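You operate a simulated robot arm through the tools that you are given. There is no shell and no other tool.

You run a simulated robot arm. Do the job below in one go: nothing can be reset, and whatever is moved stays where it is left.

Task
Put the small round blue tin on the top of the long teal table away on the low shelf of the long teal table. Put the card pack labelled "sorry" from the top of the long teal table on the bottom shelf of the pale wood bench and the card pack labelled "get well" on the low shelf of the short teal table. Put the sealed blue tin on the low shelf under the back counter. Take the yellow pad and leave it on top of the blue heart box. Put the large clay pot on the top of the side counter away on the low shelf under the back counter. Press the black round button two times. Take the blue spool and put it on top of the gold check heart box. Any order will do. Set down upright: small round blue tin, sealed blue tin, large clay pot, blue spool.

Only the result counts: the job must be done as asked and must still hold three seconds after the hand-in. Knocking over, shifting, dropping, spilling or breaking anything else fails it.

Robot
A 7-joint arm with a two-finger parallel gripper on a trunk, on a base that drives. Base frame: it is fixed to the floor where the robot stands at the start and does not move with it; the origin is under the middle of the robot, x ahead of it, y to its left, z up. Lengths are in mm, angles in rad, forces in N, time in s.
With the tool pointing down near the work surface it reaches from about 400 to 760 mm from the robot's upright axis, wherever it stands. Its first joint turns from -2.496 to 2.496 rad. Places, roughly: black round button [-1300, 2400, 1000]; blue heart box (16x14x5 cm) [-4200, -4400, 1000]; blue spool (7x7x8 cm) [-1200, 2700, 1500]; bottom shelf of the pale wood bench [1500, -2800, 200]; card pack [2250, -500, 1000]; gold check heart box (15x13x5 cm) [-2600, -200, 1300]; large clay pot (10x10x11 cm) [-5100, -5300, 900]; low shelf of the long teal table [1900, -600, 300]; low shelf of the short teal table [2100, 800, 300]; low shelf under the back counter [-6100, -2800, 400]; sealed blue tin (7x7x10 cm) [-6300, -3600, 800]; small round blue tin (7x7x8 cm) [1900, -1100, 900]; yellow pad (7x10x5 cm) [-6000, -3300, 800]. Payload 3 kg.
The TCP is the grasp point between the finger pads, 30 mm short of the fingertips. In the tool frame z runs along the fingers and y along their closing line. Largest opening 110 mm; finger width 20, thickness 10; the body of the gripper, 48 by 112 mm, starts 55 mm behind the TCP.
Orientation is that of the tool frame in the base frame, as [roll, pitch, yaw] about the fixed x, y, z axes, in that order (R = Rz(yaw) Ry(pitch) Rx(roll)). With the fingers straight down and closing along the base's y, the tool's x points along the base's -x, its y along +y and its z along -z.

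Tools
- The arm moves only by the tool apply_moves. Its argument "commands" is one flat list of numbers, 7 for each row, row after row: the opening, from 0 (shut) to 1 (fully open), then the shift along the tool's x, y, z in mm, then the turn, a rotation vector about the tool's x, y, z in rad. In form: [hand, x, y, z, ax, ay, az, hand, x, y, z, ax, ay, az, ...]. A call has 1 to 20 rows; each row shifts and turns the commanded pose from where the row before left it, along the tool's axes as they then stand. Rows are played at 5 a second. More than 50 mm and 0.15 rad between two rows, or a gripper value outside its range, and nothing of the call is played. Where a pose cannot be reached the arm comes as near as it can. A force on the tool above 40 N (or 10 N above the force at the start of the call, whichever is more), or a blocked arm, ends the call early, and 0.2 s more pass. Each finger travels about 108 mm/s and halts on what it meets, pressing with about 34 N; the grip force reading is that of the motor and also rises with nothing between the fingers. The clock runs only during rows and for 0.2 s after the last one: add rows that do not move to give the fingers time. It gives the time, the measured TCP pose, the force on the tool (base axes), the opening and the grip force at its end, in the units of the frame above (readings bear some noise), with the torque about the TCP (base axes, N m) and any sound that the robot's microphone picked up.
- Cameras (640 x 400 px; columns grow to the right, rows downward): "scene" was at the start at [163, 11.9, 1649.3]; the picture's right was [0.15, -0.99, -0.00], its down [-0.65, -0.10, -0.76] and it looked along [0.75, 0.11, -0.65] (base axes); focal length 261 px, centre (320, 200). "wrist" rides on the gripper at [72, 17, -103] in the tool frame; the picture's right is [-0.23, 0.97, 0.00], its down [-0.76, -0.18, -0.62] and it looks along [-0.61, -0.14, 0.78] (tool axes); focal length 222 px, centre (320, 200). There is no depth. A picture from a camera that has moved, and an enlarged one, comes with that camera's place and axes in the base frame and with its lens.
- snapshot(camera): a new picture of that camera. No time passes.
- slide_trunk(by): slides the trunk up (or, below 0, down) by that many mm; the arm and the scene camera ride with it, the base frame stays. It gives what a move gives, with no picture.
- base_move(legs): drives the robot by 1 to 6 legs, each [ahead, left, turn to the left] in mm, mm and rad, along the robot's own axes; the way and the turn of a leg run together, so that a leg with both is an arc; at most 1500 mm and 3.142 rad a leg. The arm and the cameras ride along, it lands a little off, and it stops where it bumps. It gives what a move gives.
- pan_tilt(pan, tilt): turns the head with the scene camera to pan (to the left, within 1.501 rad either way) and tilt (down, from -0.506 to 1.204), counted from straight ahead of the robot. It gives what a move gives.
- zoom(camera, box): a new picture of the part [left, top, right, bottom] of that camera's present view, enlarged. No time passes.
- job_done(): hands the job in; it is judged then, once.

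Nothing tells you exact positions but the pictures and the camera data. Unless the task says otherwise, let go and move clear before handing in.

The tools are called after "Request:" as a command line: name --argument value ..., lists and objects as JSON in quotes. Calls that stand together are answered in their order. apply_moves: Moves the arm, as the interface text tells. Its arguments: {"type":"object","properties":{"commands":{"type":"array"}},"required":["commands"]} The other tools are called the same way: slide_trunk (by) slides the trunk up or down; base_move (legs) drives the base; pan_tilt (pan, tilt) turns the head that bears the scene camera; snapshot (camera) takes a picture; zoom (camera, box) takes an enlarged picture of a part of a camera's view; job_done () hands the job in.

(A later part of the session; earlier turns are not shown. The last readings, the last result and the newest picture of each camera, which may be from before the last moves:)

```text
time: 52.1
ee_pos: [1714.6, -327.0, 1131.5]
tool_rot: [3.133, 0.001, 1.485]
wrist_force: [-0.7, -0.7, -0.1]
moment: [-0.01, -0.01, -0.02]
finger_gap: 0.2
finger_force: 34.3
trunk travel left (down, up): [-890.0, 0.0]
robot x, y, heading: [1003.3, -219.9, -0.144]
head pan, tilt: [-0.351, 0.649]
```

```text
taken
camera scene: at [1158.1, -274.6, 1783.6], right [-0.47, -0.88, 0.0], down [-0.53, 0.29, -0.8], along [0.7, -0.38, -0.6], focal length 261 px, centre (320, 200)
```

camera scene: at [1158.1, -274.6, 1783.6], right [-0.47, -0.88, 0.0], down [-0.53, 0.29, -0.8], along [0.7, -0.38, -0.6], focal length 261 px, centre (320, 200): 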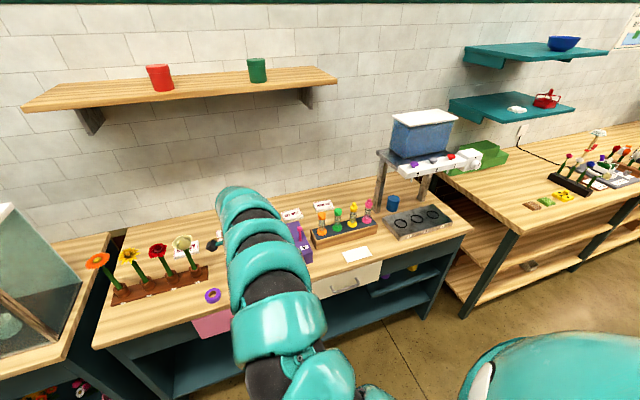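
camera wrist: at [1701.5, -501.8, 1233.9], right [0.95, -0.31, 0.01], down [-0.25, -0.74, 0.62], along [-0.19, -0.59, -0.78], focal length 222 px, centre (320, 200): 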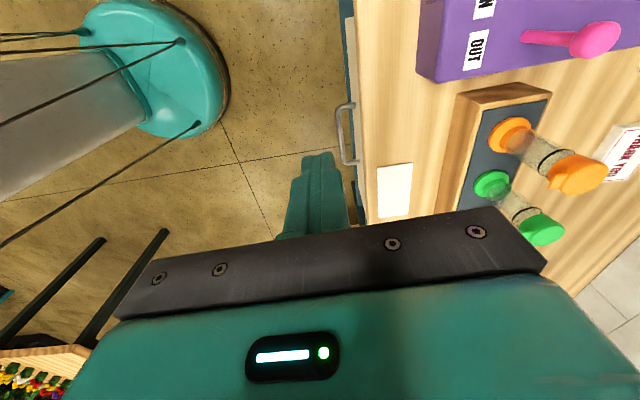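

Request:
zoom --camera "scene" --box '[260, 180, 420, 280]'

Request:
snapshot --camera "wrist"

```text
4.00 times, centred on (340, 230) of scene
camera zoom: at [1158.1, -274.6, 1783.6], right [-0.47, -0.88, 0.0], down [-0.53, 0.29, -0.8], along [0.7, -0.38, -0.6], focal length 1042 px, centre (240, 80)
```

zoom: 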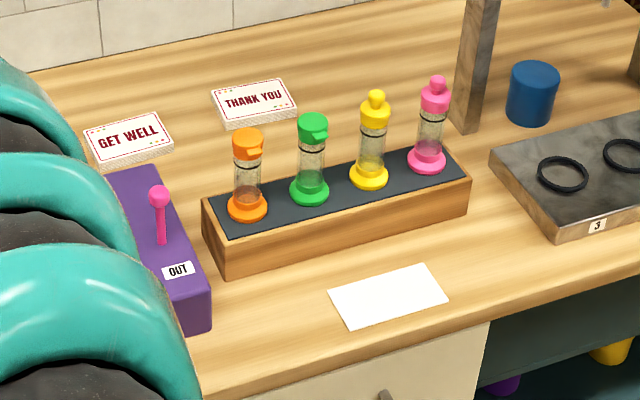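

```text
taken
camera wrist: at [1737.4, -255.8, 1233.9], right [0.95, -0.31, 0.01], down [-0.25, -0.74, 0.62], along [-0.19, -0.59, -0.78], focal length 222 px, centre (320, 200)
```

wrist: 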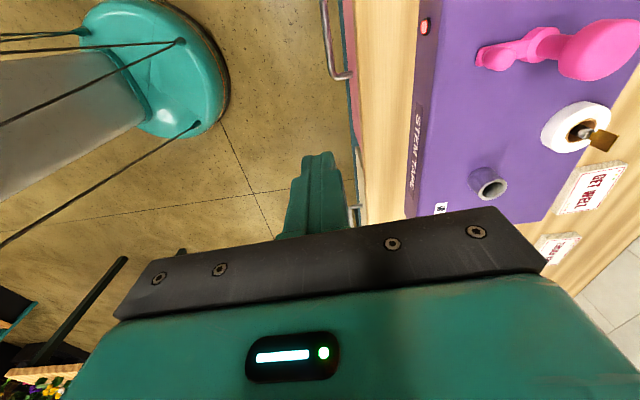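

GET WELL is still flat in the same place, and the new fix agrees with a tabletop near 900. I'll drive back and retry, pressing to the table before closing and lifting slowly.

Request:
base_move --legs '[[0, -249, 0], [445, 0, 0]]'

Request:
apply_moves --commands '[1, 0, 0, 0, 0, 0, 0, 1, 0, 0, 0, 0, 0, 0, 1, 0, 0, 0, 0, 0, 0]'

Request:
snapshot --camera "wrist"

```text
time: 56.2
ee_pos: [2118.0, -636.9, 1129.3]
tool_rot: [3.137, 0.002, 1.483]
wrist_force: [0.0, -0.1, -0.4]
moment: [-0.01, 0.06, 0.04]
finger_gap: 0.0
finger_force: 33.8
trunk travel left (down, up): [-890.0, 0.0]
robot x, y, heading: [1406.1, -534.4, -0.142]
head pan, tilt: [-0.351, 0.649]
```

```text
time: 57.0
ee_pos: [2117.6, -635.6, 1131.8]
tool_rot: [3.134, 0.003, 1.484]
wrist_force: [-0.8, 0.5, 0.1]
moment: [0.02, -0.03, 0.0]
finger_gap: 110.1
finger_force: 0.1
trunk travel left (down, up): [-890.0, 0.0]
robot x, y, heading: [1407.6, -531.0, -0.145]
head pan, tilt: [-0.351, 0.649]
```

```text
taken
camera wrist: at [2140.1, -565.8, 1234.1], right [0.95, -0.31, 0.01], down [-0.25, -0.74, 0.62], along [-0.19, -0.59, -0.78], focal length 222 px, centre (320, 200)
```

wrist: 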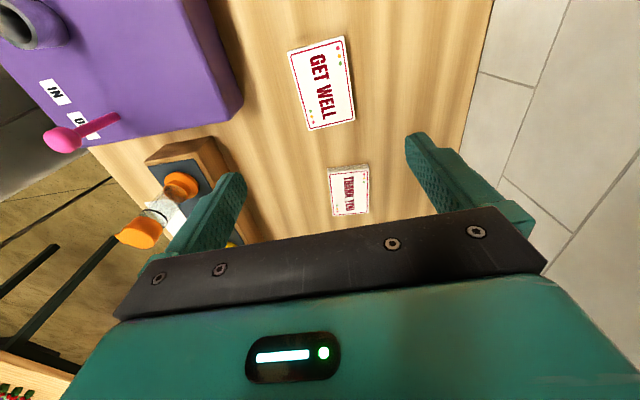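

Request:
apply_moves --commands '[1, 1.6, 7.5, 40, 0, 0, 0, 1, 0, 0, 40, 0, 0, 0, 1, 0, 0, 40, 0, 0, 0, 1, 0, 0, 40, 0, 0, 0, 1, 0, 0, 30, 0, 0, 0, 1, 0, 0, 0, 0, 0, 0]'

Request:
apply_moves --commands '[1, 0, 0, 4, 0, 0, 0, 1, 0, 0, 4, 0, 0, 0, 1, 0, 0, 4, 0, 0, 0, 1, 0, 0, 4, 0, 0, 0, 1, 0, 0, 4, 0, 0, 0, 1, 0, 0, 4, 0, 0, 0]'

Request:
snapshot --camera "wrist"

```text
time: 58.4
ee_pos: [2126.4, -632.5, 941.0]
tool_rot: [3.136, -0.001, 1.483]
wrist_force: [-0.3, -0.2, 0.6]
moment: [0.0, 0.0, 0.02]
finger_gap: 109.7
finger_force: 0.0
trunk travel left (down, up): [-890.0, 0.0]
robot x, y, heading: [1404.3, -534.8, -0.142]
head pan, tilt: [-0.351, 0.649]
```

```text
time: 59.8
ee_pos: [2119.6, -637.6, 931.3]
tool_rot: [3.132, 0.0, 1.482]
wrist_force: [-7.2, -1.8, 18.5]
moment: [0.03, 1.33, 0.1]
finger_gap: 109.9
finger_force: 0.0
out of reach, approached as far as the arm can: row 2, 5
trunk travel left (down, up): [-890.0, 0.0]
robot x, y, heading: [1408.0, -527.5, -0.146]
head pan, tilt: [-0.351, 0.649]
stopped in row 6: the force on the tool passed its limit at 43 N (the readings are from after the stop); the commanded pose is now the measured one
```

```text
taken
camera wrist: at [2141.9, -566.6, 1033.3], right [0.95, -0.31, 0.01], down [-0.25, -0.74, 0.62], along [-0.19, -0.59, -0.78], focal length 222 px, centre (320, 200)
```

wrist: 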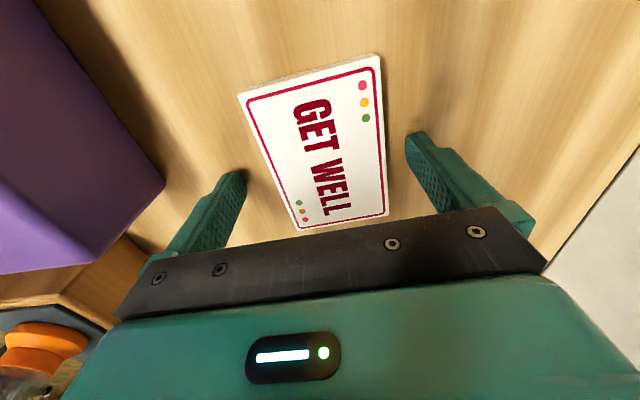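

The tips are on the table (z≈900) and straddling the pack, but the arm is at its outer limit here. I'll close, lift very slowly and check the grip.

Request:
apply_moves --commands '[1, 0, 0, -1, 0, 0, 0, 0.7, 0, 0, 0, 0, 0, 0, 0, 0, 0, 0, 0, 0, 0, 0, 0, 0, 0, 0, 0, 0, 0, 0, 0, 0, 0, 0, 0, 0, 0, 0, 0, 0, 0, 0]'

Request:
apply_moves --commands '[0, 0, 0, -4, 0, 0, 0, 0, 0, 0, -4, 0, 0, 0, 0, 0, 0, -4, 0, 0, 0, 0, 0, 0, -4, 0, 0, 0, 0, 0, 0, -4, 0, 0, 0]'

Request:
snapshot --camera "wrist"

```text
time: 61.2
ee_pos: [2121.7, -636.9, 931.6]
tool_rot: [3.129, 0.0, 1.483]
wrist_force: [2.2, 0.0, 12.2]
moment: [-0.1, 0.42, 0.01]
finger_gap: 69.1
finger_force: 33.7
trunk travel left (down, up): [-890.0, 0.0]
robot x, y, heading: [1405.9, -532.6, -0.143]
head pan, tilt: [-0.351, 0.649]
```

```text
time: 62.4
ee_pos: [2122.5, -636.8, 950.8]
tool_rot: [3.128, 0.001, 1.485]
wrist_force: [0.0, 0.7, -0.8]
moment: [0.01, 0.02, -0.01]
finger_gap: 69.0
finger_force: 33.9
trunk travel left (down, up): [-890.0, 0.0]
robot x, y, heading: [1406.9, -530.5, -0.144]
head pan, tilt: [-0.351, 0.649]
```

```text
taken
camera wrist: at [2144.0, -566.1, 1052.7], right [0.95, -0.31, 0.01], down [-0.25, -0.74, 0.62], along [-0.18, -0.59, -0.78], focal length 222 px, centre (320, 200)
```

wrist: 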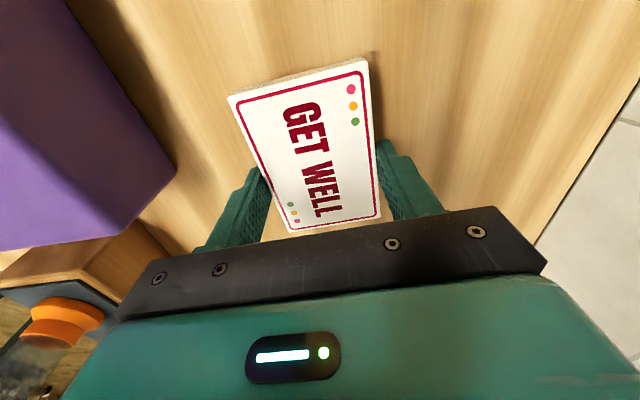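

It's held this time. I'll keep lifting gently.

Request:
apply_moves --commands '[0, 0, 0, -6, 0, 0, 0, 0, 0, 0, -8, 0, 0, 0, 0, 0, 0, -10, 0, 0, 0, 0, 0, 0, -10, 0, 0, 0, 0, 0, 0, -10, 0, 0, 0, 0, 0, 0, -10, 0, 0, 0, 0, 0, 0, -10, 0, 0, 0, 0, 0, 0, -10, 0, 0, 0, 0, 0, 0, -10, 0, 0, 0, 0, 0, 0, -10, 0, 0, 0, 0, 0, 0, -10, 0, 0, 0, 0, 0, 0, -10, 0, 0, 0, 0, 0, 0, -8, 0, 0, 0, 0, 0, 0, -6, 0, 0, 0, 0, 0, 0, -4, 0, 0, 0]'

Request:
snapshot --camera "wrist"

```text
time: 65.6
ee_pos: [2120.7, -637.6, 1081.5]
tool_rot: [3.131, 0.0, 1.485]
wrist_force: [-0.5, -1.0, -0.8]
moment: [0.02, -0.02, -0.01]
finger_gap: 69.1
finger_force: 34.2
trunk travel left (down, up): [-890.0, 0.0]
robot x, y, heading: [1403.5, -532.1, -0.139]
head pan, tilt: [-0.351, 0.649]
```

```text
taken
camera wrist: at [2142.1, -566.6, 1184.4], right [0.95, -0.31, 0.01], down [-0.25, -0.74, 0.62], along [-0.19, -0.59, -0.78], focal length 222 px, centre (320, 200)
```

wrist: 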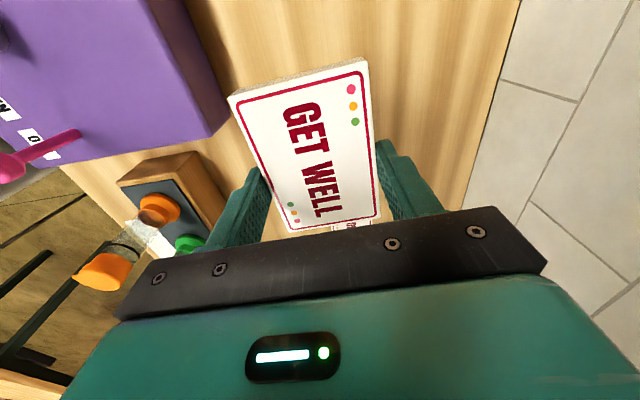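

Request:
apply_moves --commands '[0, 0, 0, -6, 0, 0, 0, 0, 0, 0, -8, 0, 0, 0, 0, 0, 0, -10, 0, 0, 0, 0, 0, 0, -10, 0, 0, 0, 0, 0, 0, -10, 0, 0, 0, 0, 0, 0, -6, 0, 0, 0, 0, 0, 0, -3, 0, 0, 0]'

Request:
base_move --legs '[[-100, 0, 0]]'

Request:
base_move --legs '[[-450, 0, 0]]'

Request:
pan_tilt --pan 0.8 --tilt 0.65

Request:
snapshot --camera "scene"

Request:
snapshot --camera "wrist"

```text
time: 67.2
ee_pos: [2120.0, -637.5, 1135.0]
tool_rot: [3.13, 0.001, 1.486]
wrist_force: [0.5, 1.1, -0.7]
moment: [0.0, 0.0, -0.01]
finger_gap: 69.2
finger_force: 34.0
trunk travel left (down, up): [-890.0, 0.0]
robot x, y, heading: [1408.5, -530.1, -0.145]
head pan, tilt: [-0.351, 0.649]
```

```text
time: 68.3
ee_pos: [2020.8, -623.6, 1134.6]
tool_rot: [3.131, 0.0, 1.485]
wrist_force: [0.4, -0.6, -1.6]
moment: [0.01, 0.0, -0.02]
finger_gap: 69.2
finger_force: 33.8
trunk travel left (down, up): [-890.0, 0.0]
robot x, y, heading: [1307.1, -512.3, -0.146]
head pan, tilt: [-0.351, 0.649]
```

```text
time: 71.0
ee_pos: [1573.7, -557.4, 1134.6]
tool_rot: [3.132, -0.001, 1.483]
wrist_force: [-1.2, 0.1, -0.2]
moment: [0.0, -0.02, 0.0]
finger_gap: 69.0
finger_force: 34.5
trunk travel left (down, up): [-890.0, 0.0]
robot x, y, heading: [863.5, -452.8, -0.145]
head pan, tilt: [-0.351, 0.649]
```

```text
time: 72.4
ee_pos: [1572.5, -558.5, 1134.1]
tool_rot: [3.132, 0.0, 1.484]
wrist_force: [0.0, -0.5, -1.5]
moment: [-0.02, 0.02, -0.01]
finger_gap: 69.2
finger_force: 33.8
trunk travel left (down, up): [-890.0, 0.0]
robot x, y, heading: [857.9, -447.1, -0.142]
head pan, tilt: [0.799, 0.649]
```

```text
taken
camera scene: at [1007.2, -410.4, 1783.6], right [0.61, -0.79, 0.0], down [-0.48, -0.37, -0.8], along [0.63, 0.48, -0.6], focal length 261 px, centre (320, 200)
```

scene: 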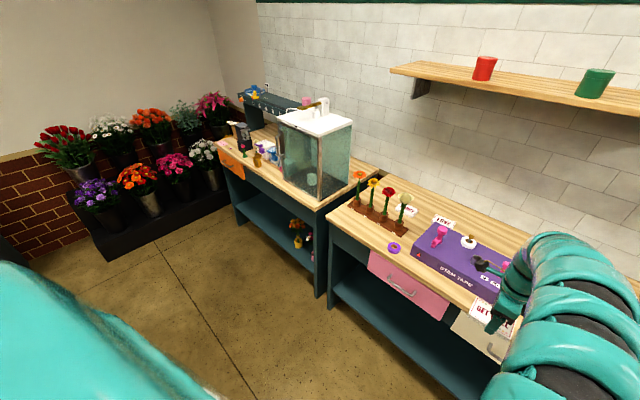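

```text
taken
camera wrist: at [1595.2, -486.6, 1237.4], right [0.95, -0.31, 0.01], down [-0.25, -0.74, 0.62], along [-0.19, -0.59, -0.78], focal length 222 px, centre (320, 200)
```

wrist: 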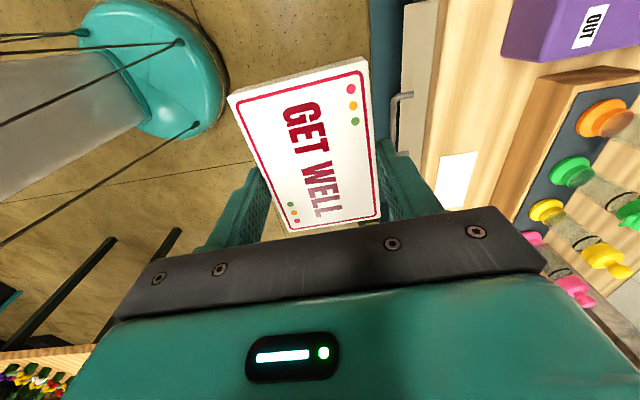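

GET WELL is held securely. Next I'll strafe left to stand in front of the short teal table and look at its low shelf.

Request:
base_move --legs '[[0, 1200, 0]]'

Request:
pan_tilt --pan 0.3 --tilt 0.8

Request:
snapshot --camera "scene"

Request:
pan_tilt --pan -0.3 --tilt 0.8

Request:
snapshot --camera "scene"

```text
time: 78.6
ee_pos: [1745.1, 648.7, 1134.7]
tool_rot: [3.131, 0.001, 1.492]
wrist_force: [-1.0, 0.0, -0.7]
moment: [-0.03, -0.04, -0.01]
finger_gap: 69.4
finger_force: 34.3
trunk travel left (down, up): [-890.0, 0.0]
robot x, y, heading: [1029.9, 750.1, -0.136]
head pan, tilt: [0.799, 0.649]
```

```text
time: 79.5
ee_pos: [1745.0, 650.6, 1134.9]
tool_rot: [3.131, -0.001, 1.492]
wrist_force: [0.7, -0.4, -0.7]
moment: [0.01, -0.05, 0.01]
finger_gap: 69.2
finger_force: 34.6
trunk travel left (down, up): [-890.0, 0.0]
robot x, y, heading: [1032.3, 746.7, -0.14]
head pan, tilt: [0.3, 0.799]
```

```text
taken
camera scene: at [1189.1, 751.4, 1771.0], right [0.16, -0.99, 0.0], down [-0.71, -0.12, -0.7], along [0.69, 0.11, -0.72], focal length 261 px, centre (320, 200)
```

scene: 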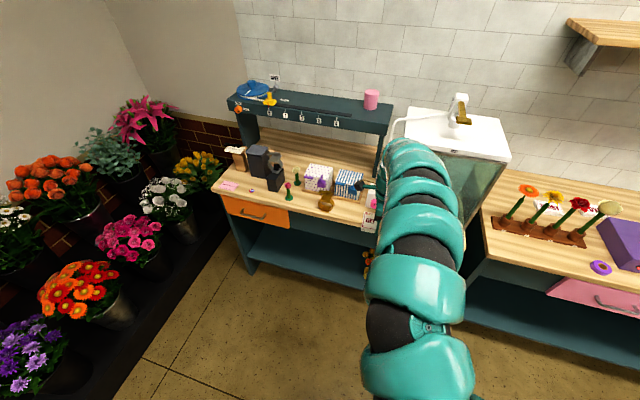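

```text
time: 80.5
ee_pos: [1745.6, 648.6, 1135.1]
tool_rot: [3.131, 0.0, 1.491]
wrist_force: [0.4, 0.2, -1.1]
moment: [-0.03, 0.0, 0.0]
finger_gap: 69.2
finger_force: 34.2
trunk travel left (down, up): [-890.0, 0.0]
robot x, y, heading: [1034.8, 747.6, -0.136]
head pan, tilt: [-0.3, 0.799]
```

```text
taken
camera scene: at [1182.6, 704.1, 1771.0], right [-0.42, -0.91, 0.0], down [-0.65, 0.3, -0.7], along [0.63, -0.29, -0.72], focal length 261 px, centre (320, 200)
```

scene: 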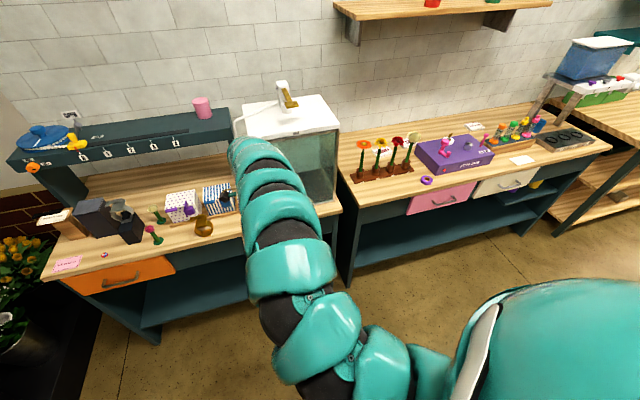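

I'm in front of the short table now. I'll lower the trunk so the camera and hand come level with the low shelf.

Request:
slide_trunk --by -720

Request:
pan_tilt --pan 0.2 --tilt 0.5

Request:
snapshot --camera "scene"

Request:
snapshot --camera "wrist"

```text
refused: -720 is not a number from -400 to 400
```

```text
time: 81.4
ee_pos: [1744.7, 650.1, 1135.0]
tool_rot: [3.131, 0.001, 1.494]
wrist_force: [-0.6, 0.8, -0.9]
moment: [-0.03, 0.0, -0.01]
finger_gap: 69.2
finger_force: 34.4
trunk travel left (down, up): [-890.0, 0.0]
robot x, y, heading: [1027.5, 753.9, -0.138]
head pan, tilt: [0.201, 0.499]
```

```text
taken
camera scene: at [1200.3, 743.8, 1796.9], right [0.06, -1.0, 0.0], down [-0.48, -0.03, -0.88], along [0.88, 0.06, -0.48], focal length 261 px, centre (320, 200)
```

scene: 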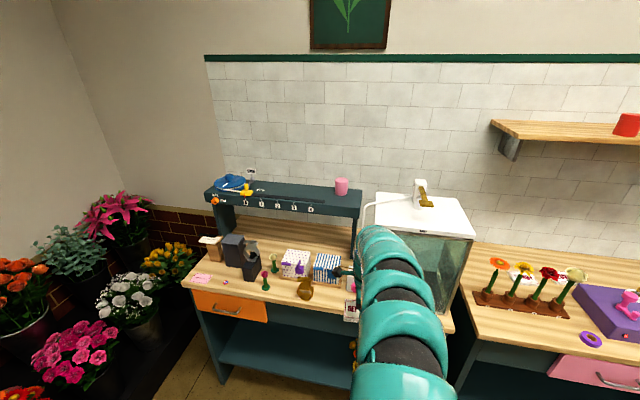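

```text
taken
camera wrist: at [1766.7, 720.6, 1237.4], right [0.95, -0.3, 0.01], down [-0.24, -0.75, 0.62], along [-0.18, -0.59, -0.78], focal length 222 px, centre (320, 200)
```

wrist: 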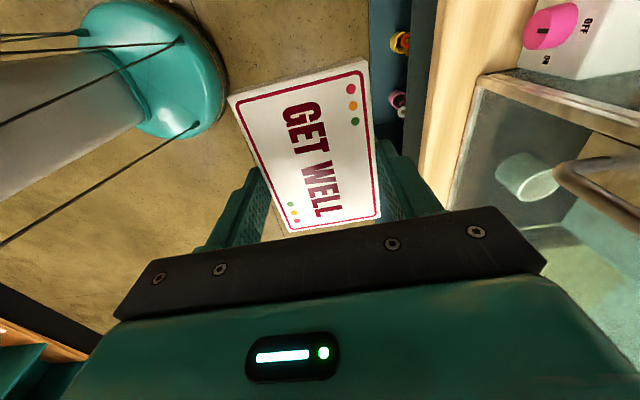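

Request:
base_move --legs '[[-60, 200, 0]]'

Request:
slide_trunk --by -400

Request:
slide_trunk --by -320

Request:
pan_tilt --pan 0.0 --tilt 0.45

Request:
snapshot --camera "scene"

Request:
snapshot --camera "wrist"

```text
time: 83.1
ee_pos: [1713.1, 855.0, 1134.8]
tool_rot: [3.131, -0.001, 1.489]
wrist_force: [0.7, 1.4, -2.4]
moment: [-0.02, 0.01, 0.02]
finger_gap: 69.2
finger_force: 34.2
trunk travel left (down, up): [-890.0, 0.0]
robot x, y, heading: [997.6, 956.1, -0.14]
head pan, tilt: [0.201, 0.499]
```

```text
time: 86.9
ee_pos: [1711.9, 855.1, 735.2]
tool_rot: [3.131, -0.001, 1.491]
wrist_force: [0.0, 1.0, -1.2]
moment: [-0.02, -0.01, 0.0]
finger_gap: 69.3
finger_force: 34.7
trunk travel left (down, up): [-490.0, 400.0]
robot x, y, heading: [996.4, 955.1, -0.14]
head pan, tilt: [0.201, 0.499]
```

```text
time: 90.1
ee_pos: [1712.9, 854.5, 414.7]
tool_rot: [3.131, 0.0, 1.492]
wrist_force: [-0.2, -0.3, -0.2]
moment: [0.01, -0.01, -0.04]
finger_gap: 69.2
finger_force: 33.9
trunk travel left (down, up): [-170.0, 720.0]
robot x, y, heading: [996.5, 954.8, -0.141]
head pan, tilt: [0.201, 0.499]
```

```text
time: 90.8
ee_pos: [1713.5, 854.3, 413.9]
tool_rot: [3.131, 0.0, 1.49]
wrist_force: [-0.2, 0.3, -0.3]
moment: [-0.01, -0.02, 0.02]
finger_gap: 69.2
finger_force: 34.2
trunk travel left (down, up): [-170.0, 720.0]
robot x, y, heading: [998.0, 956.2, -0.143]
head pan, tilt: [0.0, 0.45]
```

```text
taken
camera scene: at [1167.9, 932.2, 1081.4], right [-0.14, -0.99, 0.0], down [-0.43, 0.06, -0.9], along [0.89, -0.12, -0.44], focal length 261 px, centre (320, 200)
```

scene: 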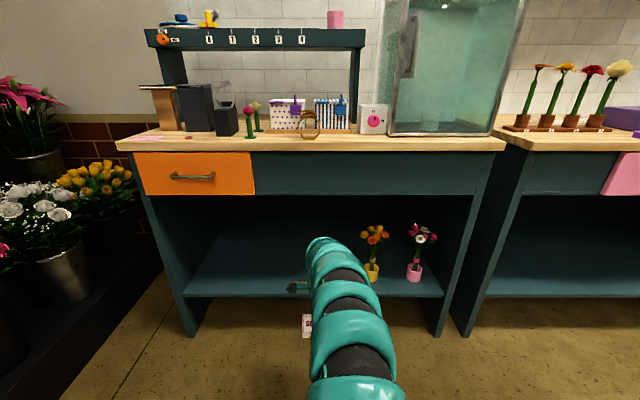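

```text
taken
camera wrist: at [1734.1, 926.1, 517.4], right [0.95, -0.3, 0.01], down [-0.24, -0.74, 0.62], along [-0.18, -0.59, -0.78], focal length 222 px, centre (320, 200)
```

wrist: 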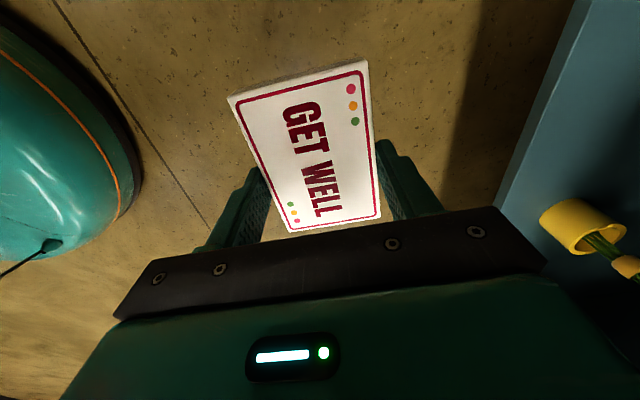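

The low shelf is clear on the left, with two little vases on its right half. I'll lower the trunk a bit, drive the hand in under the apron, and then lower the pack until it touches.

Request:
slide_trunk --by -40

Request:
base_move --legs '[[0, 100, 0], [200, 0, 0]]'

Request:
snapshot --camera "wrist"

Request:
snapshot --camera "scene"

```text
time: 91.6
ee_pos: [1713.1, 854.6, 374.1]
tool_rot: [3.131, -0.001, 1.492]
wrist_force: [0.1, -0.4, -1.4]
moment: [-0.02, 0.02, 0.03]
finger_gap: 69.1
finger_force: 34.3
trunk travel left (down, up): [-130.0, 760.0]
robot x, y, heading: [997.7, 956.2, -0.14]
head pan, tilt: [0.0, 0.45]
```

```text
time: 94.0
ee_pos: [1924.2, 927.1, 374.5]
tool_rot: [3.131, 0.001, 1.492]
wrist_force: [0.4, 0.4, -1.3]
moment: [-0.04, 0.03, -0.04]
finger_gap: 69.1
finger_force: 34.0
trunk travel left (down, up): [-130.0, 760.0]
robot x, y, heading: [1208.6, 1023.4, -0.139]
head pan, tilt: [0.0, 0.45]
```

```text
taken
camera wrist: at [1946.4, 998.3, 477.5], right [0.95, -0.3, 0.01], down [-0.24, -0.74, 0.62], along [-0.18, -0.59, -0.78], focal length 222 px, centre (320, 200)
```

wrist: 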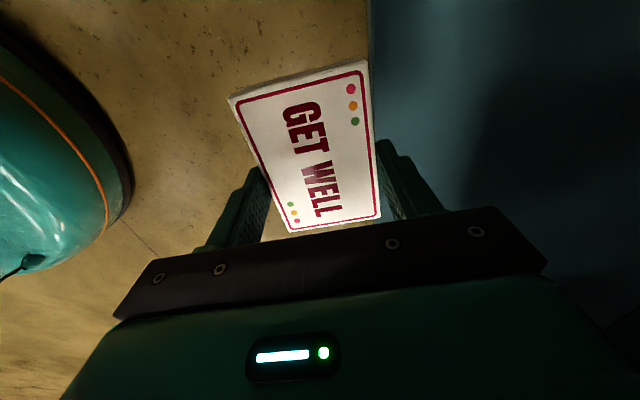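

```text
taken
camera scene: at [1380.1, 1003.9, 1041.5], right [-0.14, -0.99, 0.0], down [-0.43, 0.06, -0.9], along [0.89, -0.12, -0.44], focal length 261 px, centre (320, 200)
```

scene: 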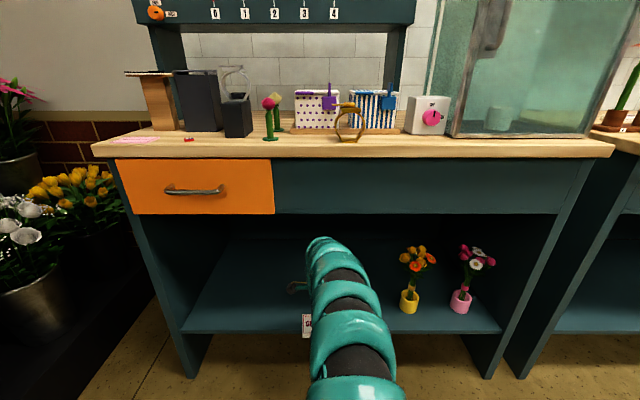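

The shelf front edge is at about s=1816 and the shelf is near z≈280. I'll lower a little more for apron clearance, then drive in.

Request:
slide_trunk --by -38

Request:
base_move --legs '[[140, 0, 0]]'

Request:
snapshot --camera "wrist"

Request:
snapshot --camera "scene"

```text
time: 94.8
ee_pos: [1924.9, 926.8, 336.5]
tool_rot: [3.128, 0.001, 1.492]
wrist_force: [0.1, 0.7, -1.0]
moment: [-0.03, 0.01, -0.01]
finger_gap: 69.1
finger_force: 33.6
trunk travel left (down, up): [-92.0, 798.0]
robot x, y, heading: [1216.4, 1029.8, -0.137]
head pan, tilt: [0.0, 0.45]
```

```text
time: 96.1
ee_pos: [2062.7, 906.8, 336.8]
tool_rot: [3.131, -0.001, 1.491]
wrist_force: [0.4, -0.2, 0.0]
moment: [0.0, -0.03, -0.04]
finger_gap: 69.0
finger_force: 33.8
trunk travel left (down, up): [-92.0, 798.0]
robot x, y, heading: [1347.1, 1007.2, -0.143]
head pan, tilt: [0.0, 0.45]
```

```text
taken
camera wrist: at [2085.3, 978.0, 439.6], right [0.95, -0.3, 0.01], down [-0.25, -0.74, 0.62], along [-0.18, -0.59, -0.78], focal length 222 px, centre (320, 200)
```

wrist: 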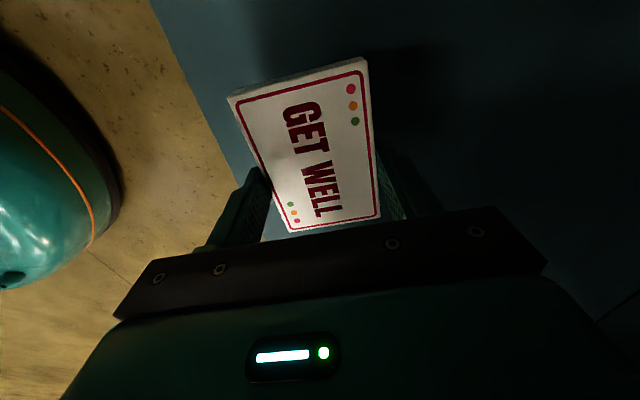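

```text
taken
camera scene: at [1519.1, 984.3, 1003.5], right [-0.14, -0.99, 0.0], down [-0.43, 0.06, -0.9], along [0.89, -0.13, -0.44], focal length 261 px, centre (320, 200)
```

scene: 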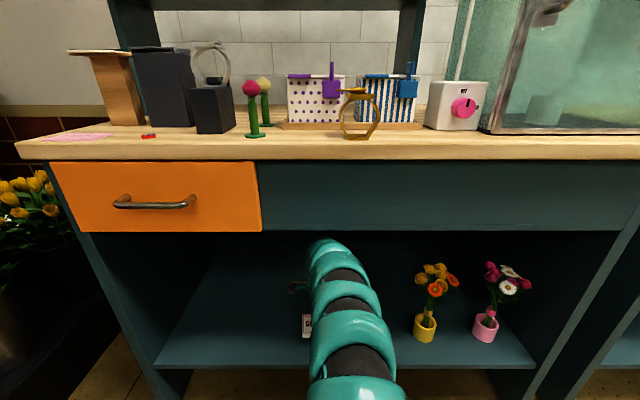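

Request:
slide_trunk --by -18

Request:
apply_moves --commands '[0, 0, 0, 3, 0, 0, 0, 0, 0, 0, 3, 0, 0, 0, 0, 0, 0, 3, 0, 0, 0, 0, 0, 0, 3, 0, 0, 0]'

```text
time: 96.8
ee_pos: [2062.8, 906.5, 319.4]
tool_rot: [3.129, 0.002, 1.492]
wrist_force: [-0.7, 0.7, -0.4]
moment: [0.0, 0.04, 0.0]
finger_gap: 69.2
finger_force: 34.0
trunk travel left (down, up): [-74.0, 816.0]
robot x, y, heading: [1349.6, 1005.0, -0.138]
head pan, tilt: [0.0, 0.45]
```

```text
time: 97.8
ee_pos: [2064.1, 907.0, 305.9]
tool_rot: [3.131, -0.001, 1.489]
wrist_force: [0.5, -1.0, -0.6]
moment: [-0.01, 0.02, 0.03]
finger_gap: 68.9
finger_force: 33.4
trunk travel left (down, up): [-74.0, 816.0]
robot x, y, heading: [1349.5, 1005.4, -0.141]
head pan, tilt: [0.0, 0.45]
```

Request:
apply_moves --commands '[0, 0, 0, 3, 0, 0, 0, 0, 0, 0, 3, 0, 0, 0, 0, 0, 0, 0, 0, 0, 0]'

Request:
apply_moves --commands '[0, 0, 0, 2, 0, 0, 0, 0, 0, 0, 2, 0, 0, 0, 0, 0, 0, 2, 0, 0, 0, 0, 0, 0, 2, 0, 0, 0, 0, 0, 0, 2, 0, 0, 0, 0, 0, 0, 2, 0, 0, 0, 0, 0, 0, 2, 0, 0, 0, 0, 0, 0, 2, 0, 0, 0]'

```text
time: 98.6
ee_pos: [2063.1, 908.3, 299.4]
tool_rot: [3.131, -0.001, 1.49]
wrist_force: [-0.2, -0.6, -1.0]
moment: [0.01, -0.04, -0.02]
finger_gap: 69.0
finger_force: 33.2
trunk travel left (down, up): [-74.0, 816.0]
robot x, y, heading: [1351.2, 1007.3, -0.14]
head pan, tilt: [0.0, 0.45]
```

```text
time: 100.3
ee_pos: [2064.2, 906.8, 290.8]
tool_rot: [3.126, 0.0, 1.49]
wrist_force: [-13.3, -2.1, 32.3]
moment: [-0.01, 1.72, 0.09]
finger_gap: 69.1
finger_force: 34.3
trunk travel left (down, up): [-74.0, 816.0]
robot x, y, heading: [1348.2, 1004.5, -0.138]
head pan, tilt: [0.0, 0.45]
stopped in row 8: the force on the tool passed its limit at 44 N (the readings are from after the stop); the commanded pose is now the measured one
```

The pack is on the shelf, with contact at TCP z≈291. I'll ease off, open, and rise.

Request:
apply_moves --commands '[0, 0, 0, -2, 0, 0, 0, 0.75, 0, 0, 0, 0, 0, 0, 0.9, 0, 0, 0, 0, 0, 0, 1, 0, 0, 0, 0, 0, 0, 1, 0, 0, 0, 0, 0, 0, 1, 0, 0, -10, 0, 0, 0, 1, 0, 0, -15, 0, 0, 0, 1, 0, 0, -15, 0, 0, 0, 1, 0, 0, -10, 0, 0, 0]'

Request:
snapshot --camera "wrist"

```text
time: 102.3
ee_pos: [2063.1, 906.3, 340.8]
tool_rot: [3.129, 0.0, 1.489]
wrist_force: [0.1, -0.1, -0.1]
moment: [0.02, -0.01, -0.03]
finger_gap: 110.1
finger_force: 0.0
trunk travel left (down, up): [-74.0, 816.0]
robot x, y, heading: [1351.1, 1009.5, -0.136]
head pan, tilt: [0.0, 0.45]
```

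```text
taken
camera wrist: at [2085.5, 977.2, 442.7], right [0.95, -0.31, 0.01], down [-0.25, -0.74, 0.62], along [-0.18, -0.59, -0.78], focal length 222 px, centre (320, 200)
```

wrist: 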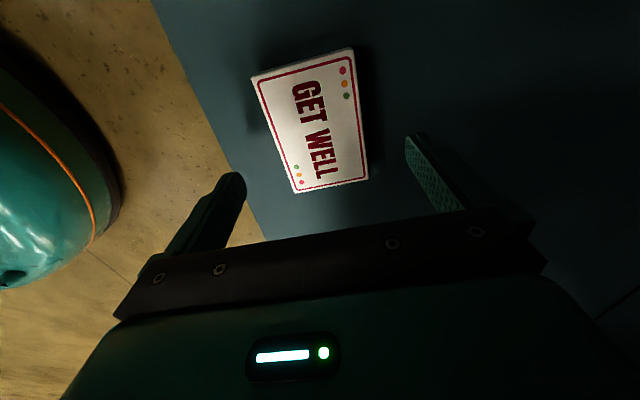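

GET WELL is lying on the short table's low shelf. I'll back out, raise the trunk and go over to the SORRY pack.

Request:
base_move --legs '[[-350, 0, 0]]'

Request:
slide_trunk --by 400

Request:
slide_trunk --by 400

Request:
slide_trunk --by 16

Request:
base_move --legs '[[0, -990, 0]]'

Request:
pan_tilt --pan 0.0 --tilt 0.75

Request:
snapshot --camera "scene"

```text
time: 104.6
ee_pos: [1716.0, 955.4, 339.3]
tool_rot: [3.129, 0.001, 1.49]
wrist_force: [0.6, 0.2, -0.2]
moment: [-0.02, 0.03, 0.01]
finger_gap: 110.1
finger_force: 0.0
trunk travel left (down, up): [-74.0, 816.0]
robot x, y, heading: [1005.5, 1058.7, -0.143]
head pan, tilt: [0.0, 0.45]
```

```text
time: 108.4
ee_pos: [1716.1, 955.3, 738.9]
tool_rot: [3.13, 0.001, 1.49]
wrist_force: [-0.3, -0.9, 0.0]
moment: [-0.02, 0.02, -0.01]
finger_gap: 109.8
finger_force: 0.0
trunk travel left (down, up): [-474.0, 416.0]
robot x, y, heading: [1004.2, 1056.2, -0.135]
head pan, tilt: [0.0, 0.45]
```

```text
time: 112.2
ee_pos: [1717.3, 955.5, 1140.0]
tool_rot: [3.129, 0.001, 1.49]
wrist_force: [0.2, 0.4, 0.6]
moment: [-0.01, 0.0, 0.02]
finger_gap: 110.1
finger_force: 0.0
trunk travel left (down, up): [-874.0, 16.0]
robot x, y, heading: [1004.6, 1057.3, -0.139]
head pan, tilt: [0.0, 0.45]
```

```text
time: 112.8
ee_pos: [1717.8, 954.7, 1154.4]
tool_rot: [3.129, -0.001, 1.49]
wrist_force: [1.0, 0.7, -0.3]
moment: [-0.06, 0.0, 0.0]
finger_gap: 110.3
finger_force: 0.0
trunk travel left (down, up): [-890.0, 0.0]
robot x, y, heading: [1003.3, 1056.5, -0.137]
head pan, tilt: [0.0, 0.45]
```

```text
time: 118.0
ee_pos: [1577.7, -26.9, 1156.2]
tool_rot: [3.128, -0.001, 1.488]
wrist_force: [-0.3, 0.4, 0.3]
moment: [-0.01, 0.0, -0.03]
finger_gap: 109.9
finger_force: 0.0
trunk travel left (down, up): [-890.0, 0.0]
robot x, y, heading: [861.7, 73.9, -0.144]
head pan, tilt: [0.0, 0.45]
```

```text
time: 118.8
ee_pos: [1577.8, -26.9, 1155.5]
tool_rot: [3.129, 0.0, 1.488]
wrist_force: [0.1, 0.0, 0.0]
moment: [0.01, 0.03, 0.03]
finger_gap: 110.2
finger_force: 0.1
trunk travel left (down, up): [-890.0, 0.0]
robot x, y, heading: [864.4, 80.2, -0.146]
head pan, tilt: [0.0, 0.75]
```

```text
taken
camera scene: at [1024.0, 54.3, 1775.1], right [-0.14, -0.99, 0.0], down [-0.67, 0.1, -0.73], along [0.72, -0.1, -0.68], focal length 261 px, centre (320, 200)
```

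scene: 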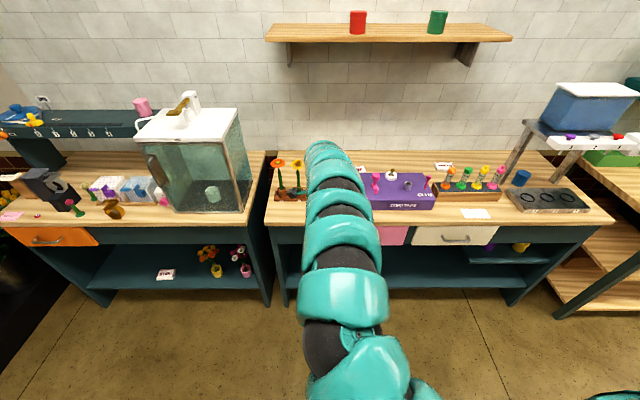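

GET WELL can be seen resting on the short table's low shelf. For SORRY I have to keep the forearm off the white rose, whose top is near z≈1120. I'll stand further right and lean the wrist to the right.

Request:
base_move --legs '[[0, -289, 0], [620, 0, 0]]'

Request:
snapshot --camera "wrist"

Request:
pan_tilt --pan 0.35 --tilt 0.85

Request:
snapshot --camera "scene"

```text
time: 123.9
ee_pos: [2156.2, -405.7, 1155.1]
tool_rot: [3.129, 0.0, 1.486]
wrist_force: [0.9, 0.1, -0.7]
moment: [-0.01, -0.01, -0.01]
finger_gap: 109.9
finger_force: 0.0
trunk travel left (down, up): [-890.0, 0.0]
robot x, y, heading: [1441.1, -299.5, -0.141]
head pan, tilt: [0.0, 0.75]
```

```text
taken
camera wrist: at [2177.9, -334.4, 1258.3], right [0.95, -0.31, 0.01], down [-0.25, -0.74, 0.62], along [-0.18, -0.59, -0.78], focal length 222 px, centre (320, 200)
```

wrist: 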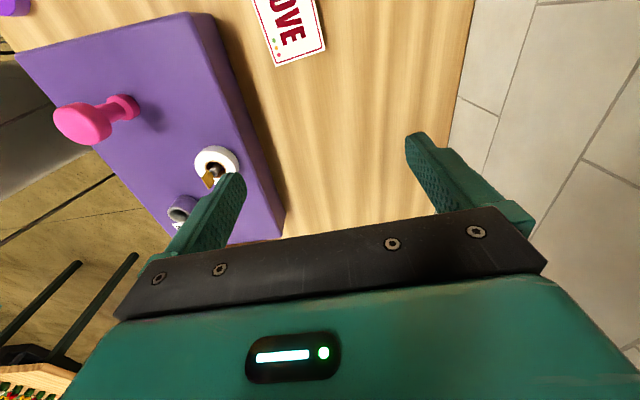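

```text
time: 124.7
ee_pos: [2155.1, -405.6, 1156.6]
tool_rot: [3.127, 0.001, 1.484]
wrist_force: [-0.4, -0.6, 0.1]
moment: [-0.01, 0.02, 0.01]
finger_gap: 109.8
finger_force: 0.0
trunk travel left (down, up): [-890.0, 0.0]
robot x, y, heading: [1442.4, -296.5, -0.146]
head pan, tilt: [0.351, 0.85]
```

```text
taken
camera scene: at [1596.4, -295.2, 1767.0], right [0.2, -0.98, 0.0], down [-0.74, -0.15, -0.66], along [0.65, 0.13, -0.75], focal length 261 px, centre (320, 200)
```

scene: 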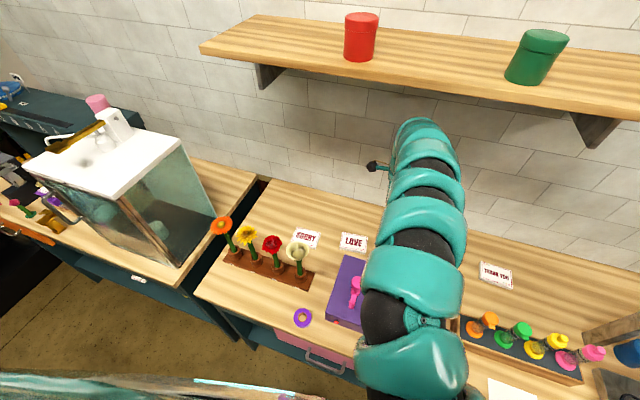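

Request:
apply_moves --commands '[1, 36.1, -8, 8, 0, 0, 0, 1, 36.1, -8, 8, 0, 0, 0, 1, 36.1, -8, 8, 0, 0, 0, 1, 36.1, -8, 8, 0, 0, 0, 1, 36.1, -8, 8, 0, 0, 0, 1, 36.1, -8, 8, 0, 0, 0, 1, 36.1, -8, 8, 0, 0, 0]'

Request:
apply_moves --commands '[1, 0, 0, 0, 0, 0.1, 0, 1, 0, 0, 0, 0, 0.1, 0, 1, 0, 0, 0, 0, 0.1, 0, 1, 0, 0, 0, 0, 0.05, 0, 1, 0, 0, 0, 0, 0, 0]'

Request:
snapshot --camera "wrist"

Request:
snapshot --camera "scene"

```text
time: 126.3
ee_pos: [2122.1, -148.5, 1098.9]
tool_rot: [3.13, -0.002, 1.486]
wrist_force: [0.5, 0.2, 0.3]
moment: [-0.03, 0.03, -0.03]
finger_gap: 110.3
finger_force: 0.1
trunk travel left (down, up): [-890.0, 0.0]
robot x, y, heading: [1440.9, -300.6, -0.149]
head pan, tilt: [0.351, 0.85]
```

```text
time: 127.5
ee_pos: [2122.2, -148.0, 1098.3]
tool_rot: [3.126, -0.351, 1.491]
wrist_force: [-0.1, 0.1, 0.5]
moment: [0.01, -0.01, 0.01]
finger_gap: 110.0
finger_force: 0.1
trunk travel left (down, up): [-890.0, 0.0]
robot x, y, heading: [1438.2, -297.3, -0.145]
head pan, tilt: [0.351, 0.85]
```

```text
taken
camera wrist: at [2140.3, -117.6, 1220.5], right [0.95, -0.3, -0.06], down [-0.26, -0.91, 0.32], along [-0.15, -0.29, -0.94], focal length 222 px, centre (320, 200)
```

wrist: 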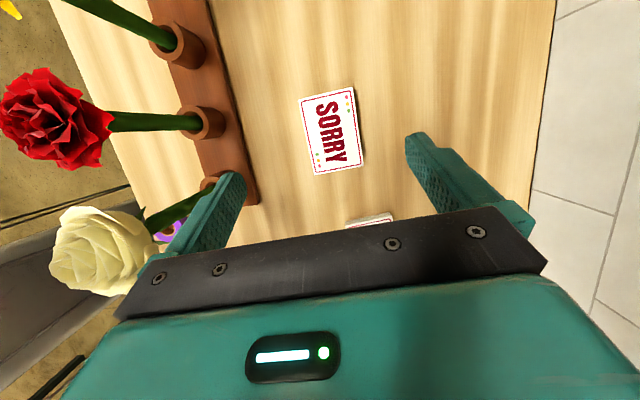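

```text
taken
camera scene: at [1596.4, -294.8, 1767.0], right [0.2, -0.98, 0.0], down [-0.74, -0.15, -0.66], along [0.65, 0.13, -0.75], focal length 261 px, centre (320, 200)
```

scene: 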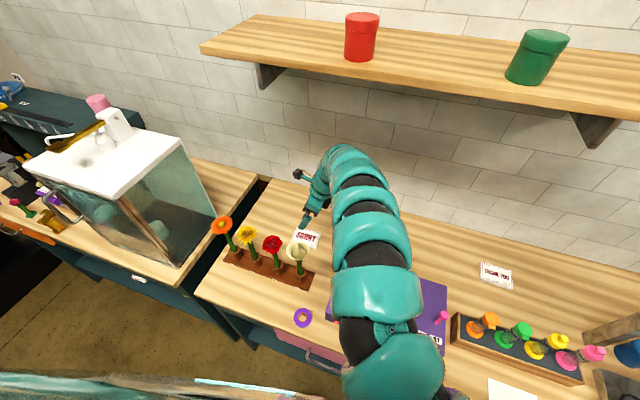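

The rose is well clear of the leaning wrist. I'll align and descend along the vertical.

Request:
apply_moves --commands '[1, 0, 9, 0, 0, 0, 0.04, 1, -13, 0, 35.7, 0, 0, 0, 1, -13, 0, 35.7, 0, 0, 0, 1, -13, 0, 35.7, 0, 0, 0, 1, -10.3, 0, 28.2, 0, 0, 0, 1, 0, 0, 0, 0, 0, 0]'

Request:
snapshot --camera "wrist"

Request:
snapshot --camera "scene"

```text
time: 128.9
ee_pos: [2125.3, -156.0, 967.3]
tool_rot: [-3.14, -0.349, 1.446]
wrist_force: [0.3, -0.3, 0.8]
moment: [0.0, 0.0, 0.0]
finger_gap: 110.1
finger_force: 0.1
out of reach, approached as far as the arm can: row 5
trunk travel left (down, up): [-890.0, 0.0]
robot x, y, heading: [1441.0, -300.2, -0.144]
head pan, tilt: [0.351, 0.85]
```

```text
taken
camera wrist: at [2146.6, -124.6, 1088.2], right [0.94, -0.33, -0.08], down [-0.29, -0.9, 0.32], along [-0.18, -0.28, -0.94], focal length 222 px, centre (320, 200)
```

wrist: 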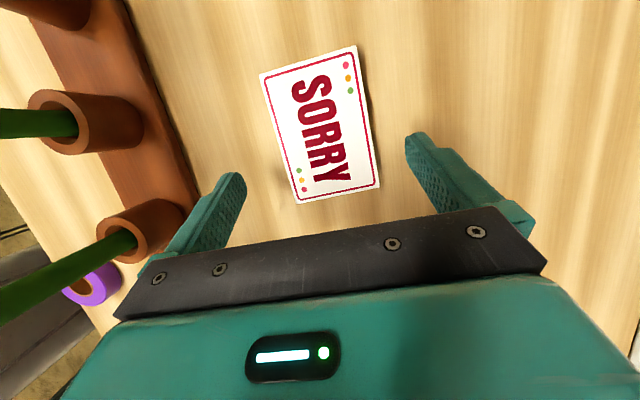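

```text
taken
camera scene: at [1596.9, -295.4, 1767.0], right [0.2, -0.98, 0.0], down [-0.74, -0.15, -0.66], along [0.65, 0.13, -0.75], focal length 261 px, centre (320, 200)
```

scene: 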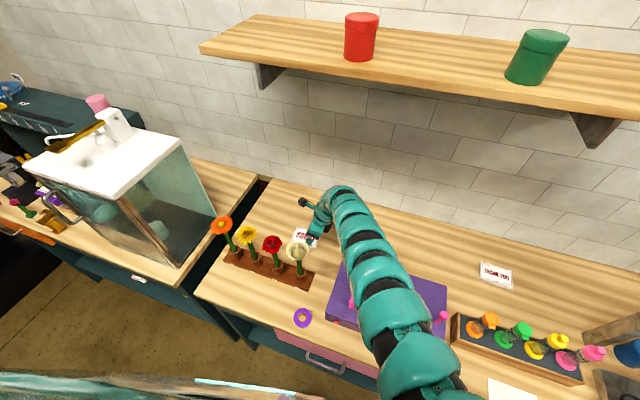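

The arm ran out of reach just above the pack. I'll creep the base 40 mm closer, and re-centre the hand.

Request:
base_move --legs '[[40, 0, 0]]'

Request:
apply_moves --commands '[1, 0, -17, 0, 0, 0, 0, 1, 0, -17, 0, 0, 0, 0, 1, 0, 0, 0, 0, 0, 0]'

Request:
snapshot --camera "wrist"

```text
time: 129.8
ee_pos: [2166.5, -159.9, 965.7]
tool_rot: [-3.136, -0.351, 1.444]
wrist_force: [0.4, 0.1, -0.8]
moment: [0.0, 0.04, 0.08]
finger_gap: 110.0
finger_force: 0.1
trunk travel left (down, up): [-890.0, 0.0]
robot x, y, heading: [1480.7, -302.7, -0.146]
head pan, tilt: [0.351, 0.85]
```

```text
time: 130.6
ee_pos: [2131.9, -156.6, 966.8]
tool_rot: [3.141, -0.351, 1.448]
wrist_force: [0.2, -0.6, 1.0]
moment: [0.02, 0.0, 0.01]
finger_gap: 110.0
finger_force: 0.1
trunk travel left (down, up): [-890.0, 0.0]
robot x, y, heading: [1480.7, -300.1, -0.143]
head pan, tilt: [0.351, 0.85]
```

```text
taken
camera wrist: at [2152.2, -126.1, 1088.2], right [0.94, -0.33, -0.08], down [-0.29, -0.9, 0.32], along [-0.18, -0.28, -0.94], focal length 222 px, centre (320, 200)
```

wrist: 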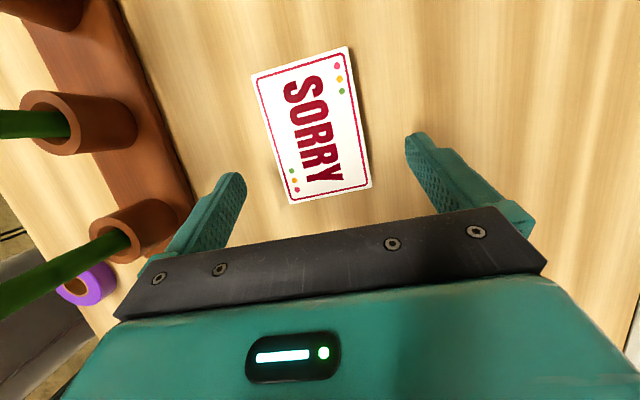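

Request:
apply_moves --commands '[1, 0, -2.2, 15, 0, 0, 0, 1, -3, 0, 14, 0, 0, 0, 1, -0.7, 0, 1.9, 0, 0, 0, 1, -0.7, 0, 1.9, 0, 0, 0, 1, -0.7, 0, 1.9, 0, 0, 0, 1, -0.7, 0, 1.9, 0, 0, 0, 1, -0.7, 0, 1.9, 0, 0, 0, 1, -0.7, 0, 1.9, 0, 0, 0]'

Request:
snapshot --camera "wrist"

```text
time: 132.6
ee_pos: [2130.8, -149.7, 932.1]
tool_rot: [3.138, -0.358, 1.448]
wrist_force: [-8.0, -7.3, 20.6]
moment: [-0.03, 1.45, 0.66]
finger_gap: 109.8
finger_force: 0.0
trunk travel left (down, up): [-890.0, 0.0]
robot x, y, heading: [1482.2, -305.5, -0.148]
head pan, tilt: [0.351, 0.85]
stopped in row 8: the force on the tool passed its limit at 41 N (the readings are from after the stop); the commanded pose is now the measured one
```

```text
taken
camera wrist: at [2151.0, -120.1, 1053.3], right [0.94, -0.33, -0.07], down [-0.29, -0.9, 0.32], along [-0.17, -0.28, -0.95], focal length 222 px, centre (320, 200)
```

wrist: 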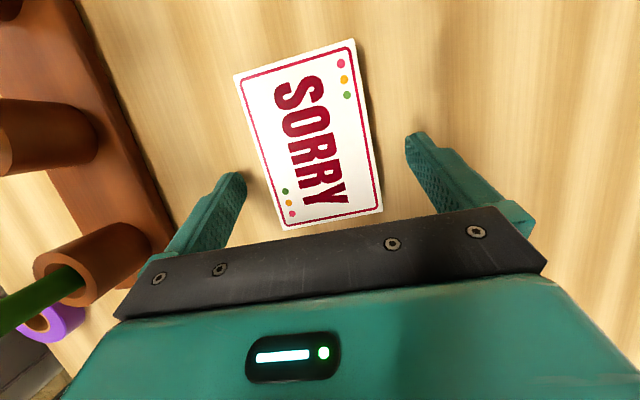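

The tips are on the table on either side of SORRY. I'll close and lift gently.

Request:
apply_moves --commands '[1, 0.3, 0, -0.9, 0, 0, 0, 0.7, 0, 0, 0, 0, 0, 0, 0, 0, 0, 0, 0, 0, 0, 0, 0, 0, 0, 0, 0, 0, 0, 0, 0, 0, 0, 0, 0, 0, 0, 0, 0, 0, 0, 0]'

Request:
apply_moves --commands '[0, 1, 0, -2.8, 0, 0, 0, 0, 1.4, 0, -3.8, 0, 0, 0, 0, 1.4, 0, -3.8, 0, 0, 0, 0, 2, 0, -5.6, 0, 0, 0, 0, 2.7, 0, -7.5, 0, 0, 0, 0, 2.7, 0, -7.5, 0, 0, 0]'

Request:
snapshot --camera "wrist"

```text
time: 133.3
ee_pos: [2131.3, -147.0, 930.9]
tool_rot: [3.139, -0.357, 1.447]
wrist_force: [-3.0, -1.1, 14.0]
moment: [-0.24, 0.39, 0.13]
finger_gap: 69.2
finger_force: 34.4
trunk travel left (down, up): [-890.0, 0.0]
robot x, y, heading: [1485.4, -302.3, -0.146]
head pan, tilt: [0.351, 0.85]
stopped in row 3: the force on the tool passed its limit at 47 N (the readings are from after the stop); the commanded pose is now the measured one
```

```text
time: 134.7
ee_pos: [2129.2, -148.7, 963.7]
tool_rot: [-3.139, -0.354, 1.446]
wrist_force: [-0.3, 0.2, -0.9]
moment: [0.01, -0.01, -0.03]
finger_gap: 68.9
finger_force: 34.0
trunk travel left (down, up): [-890.0, 0.0]
robot x, y, heading: [1481.9, -302.9, -0.147]
head pan, tilt: [0.351, 0.85]
```

```text
taken
camera wrist: at [2151.3, -118.6, 1083.4], right [0.94, -0.33, -0.08], down [-0.29, -0.9, 0.32], along [-0.18, -0.28, -0.94], focal length 222 px, centre (320, 200)
```

wrist: 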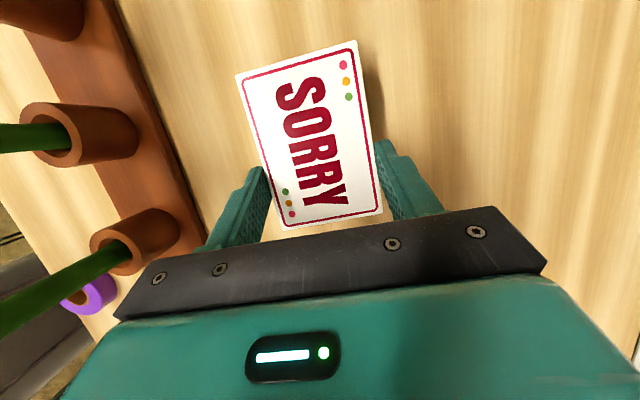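

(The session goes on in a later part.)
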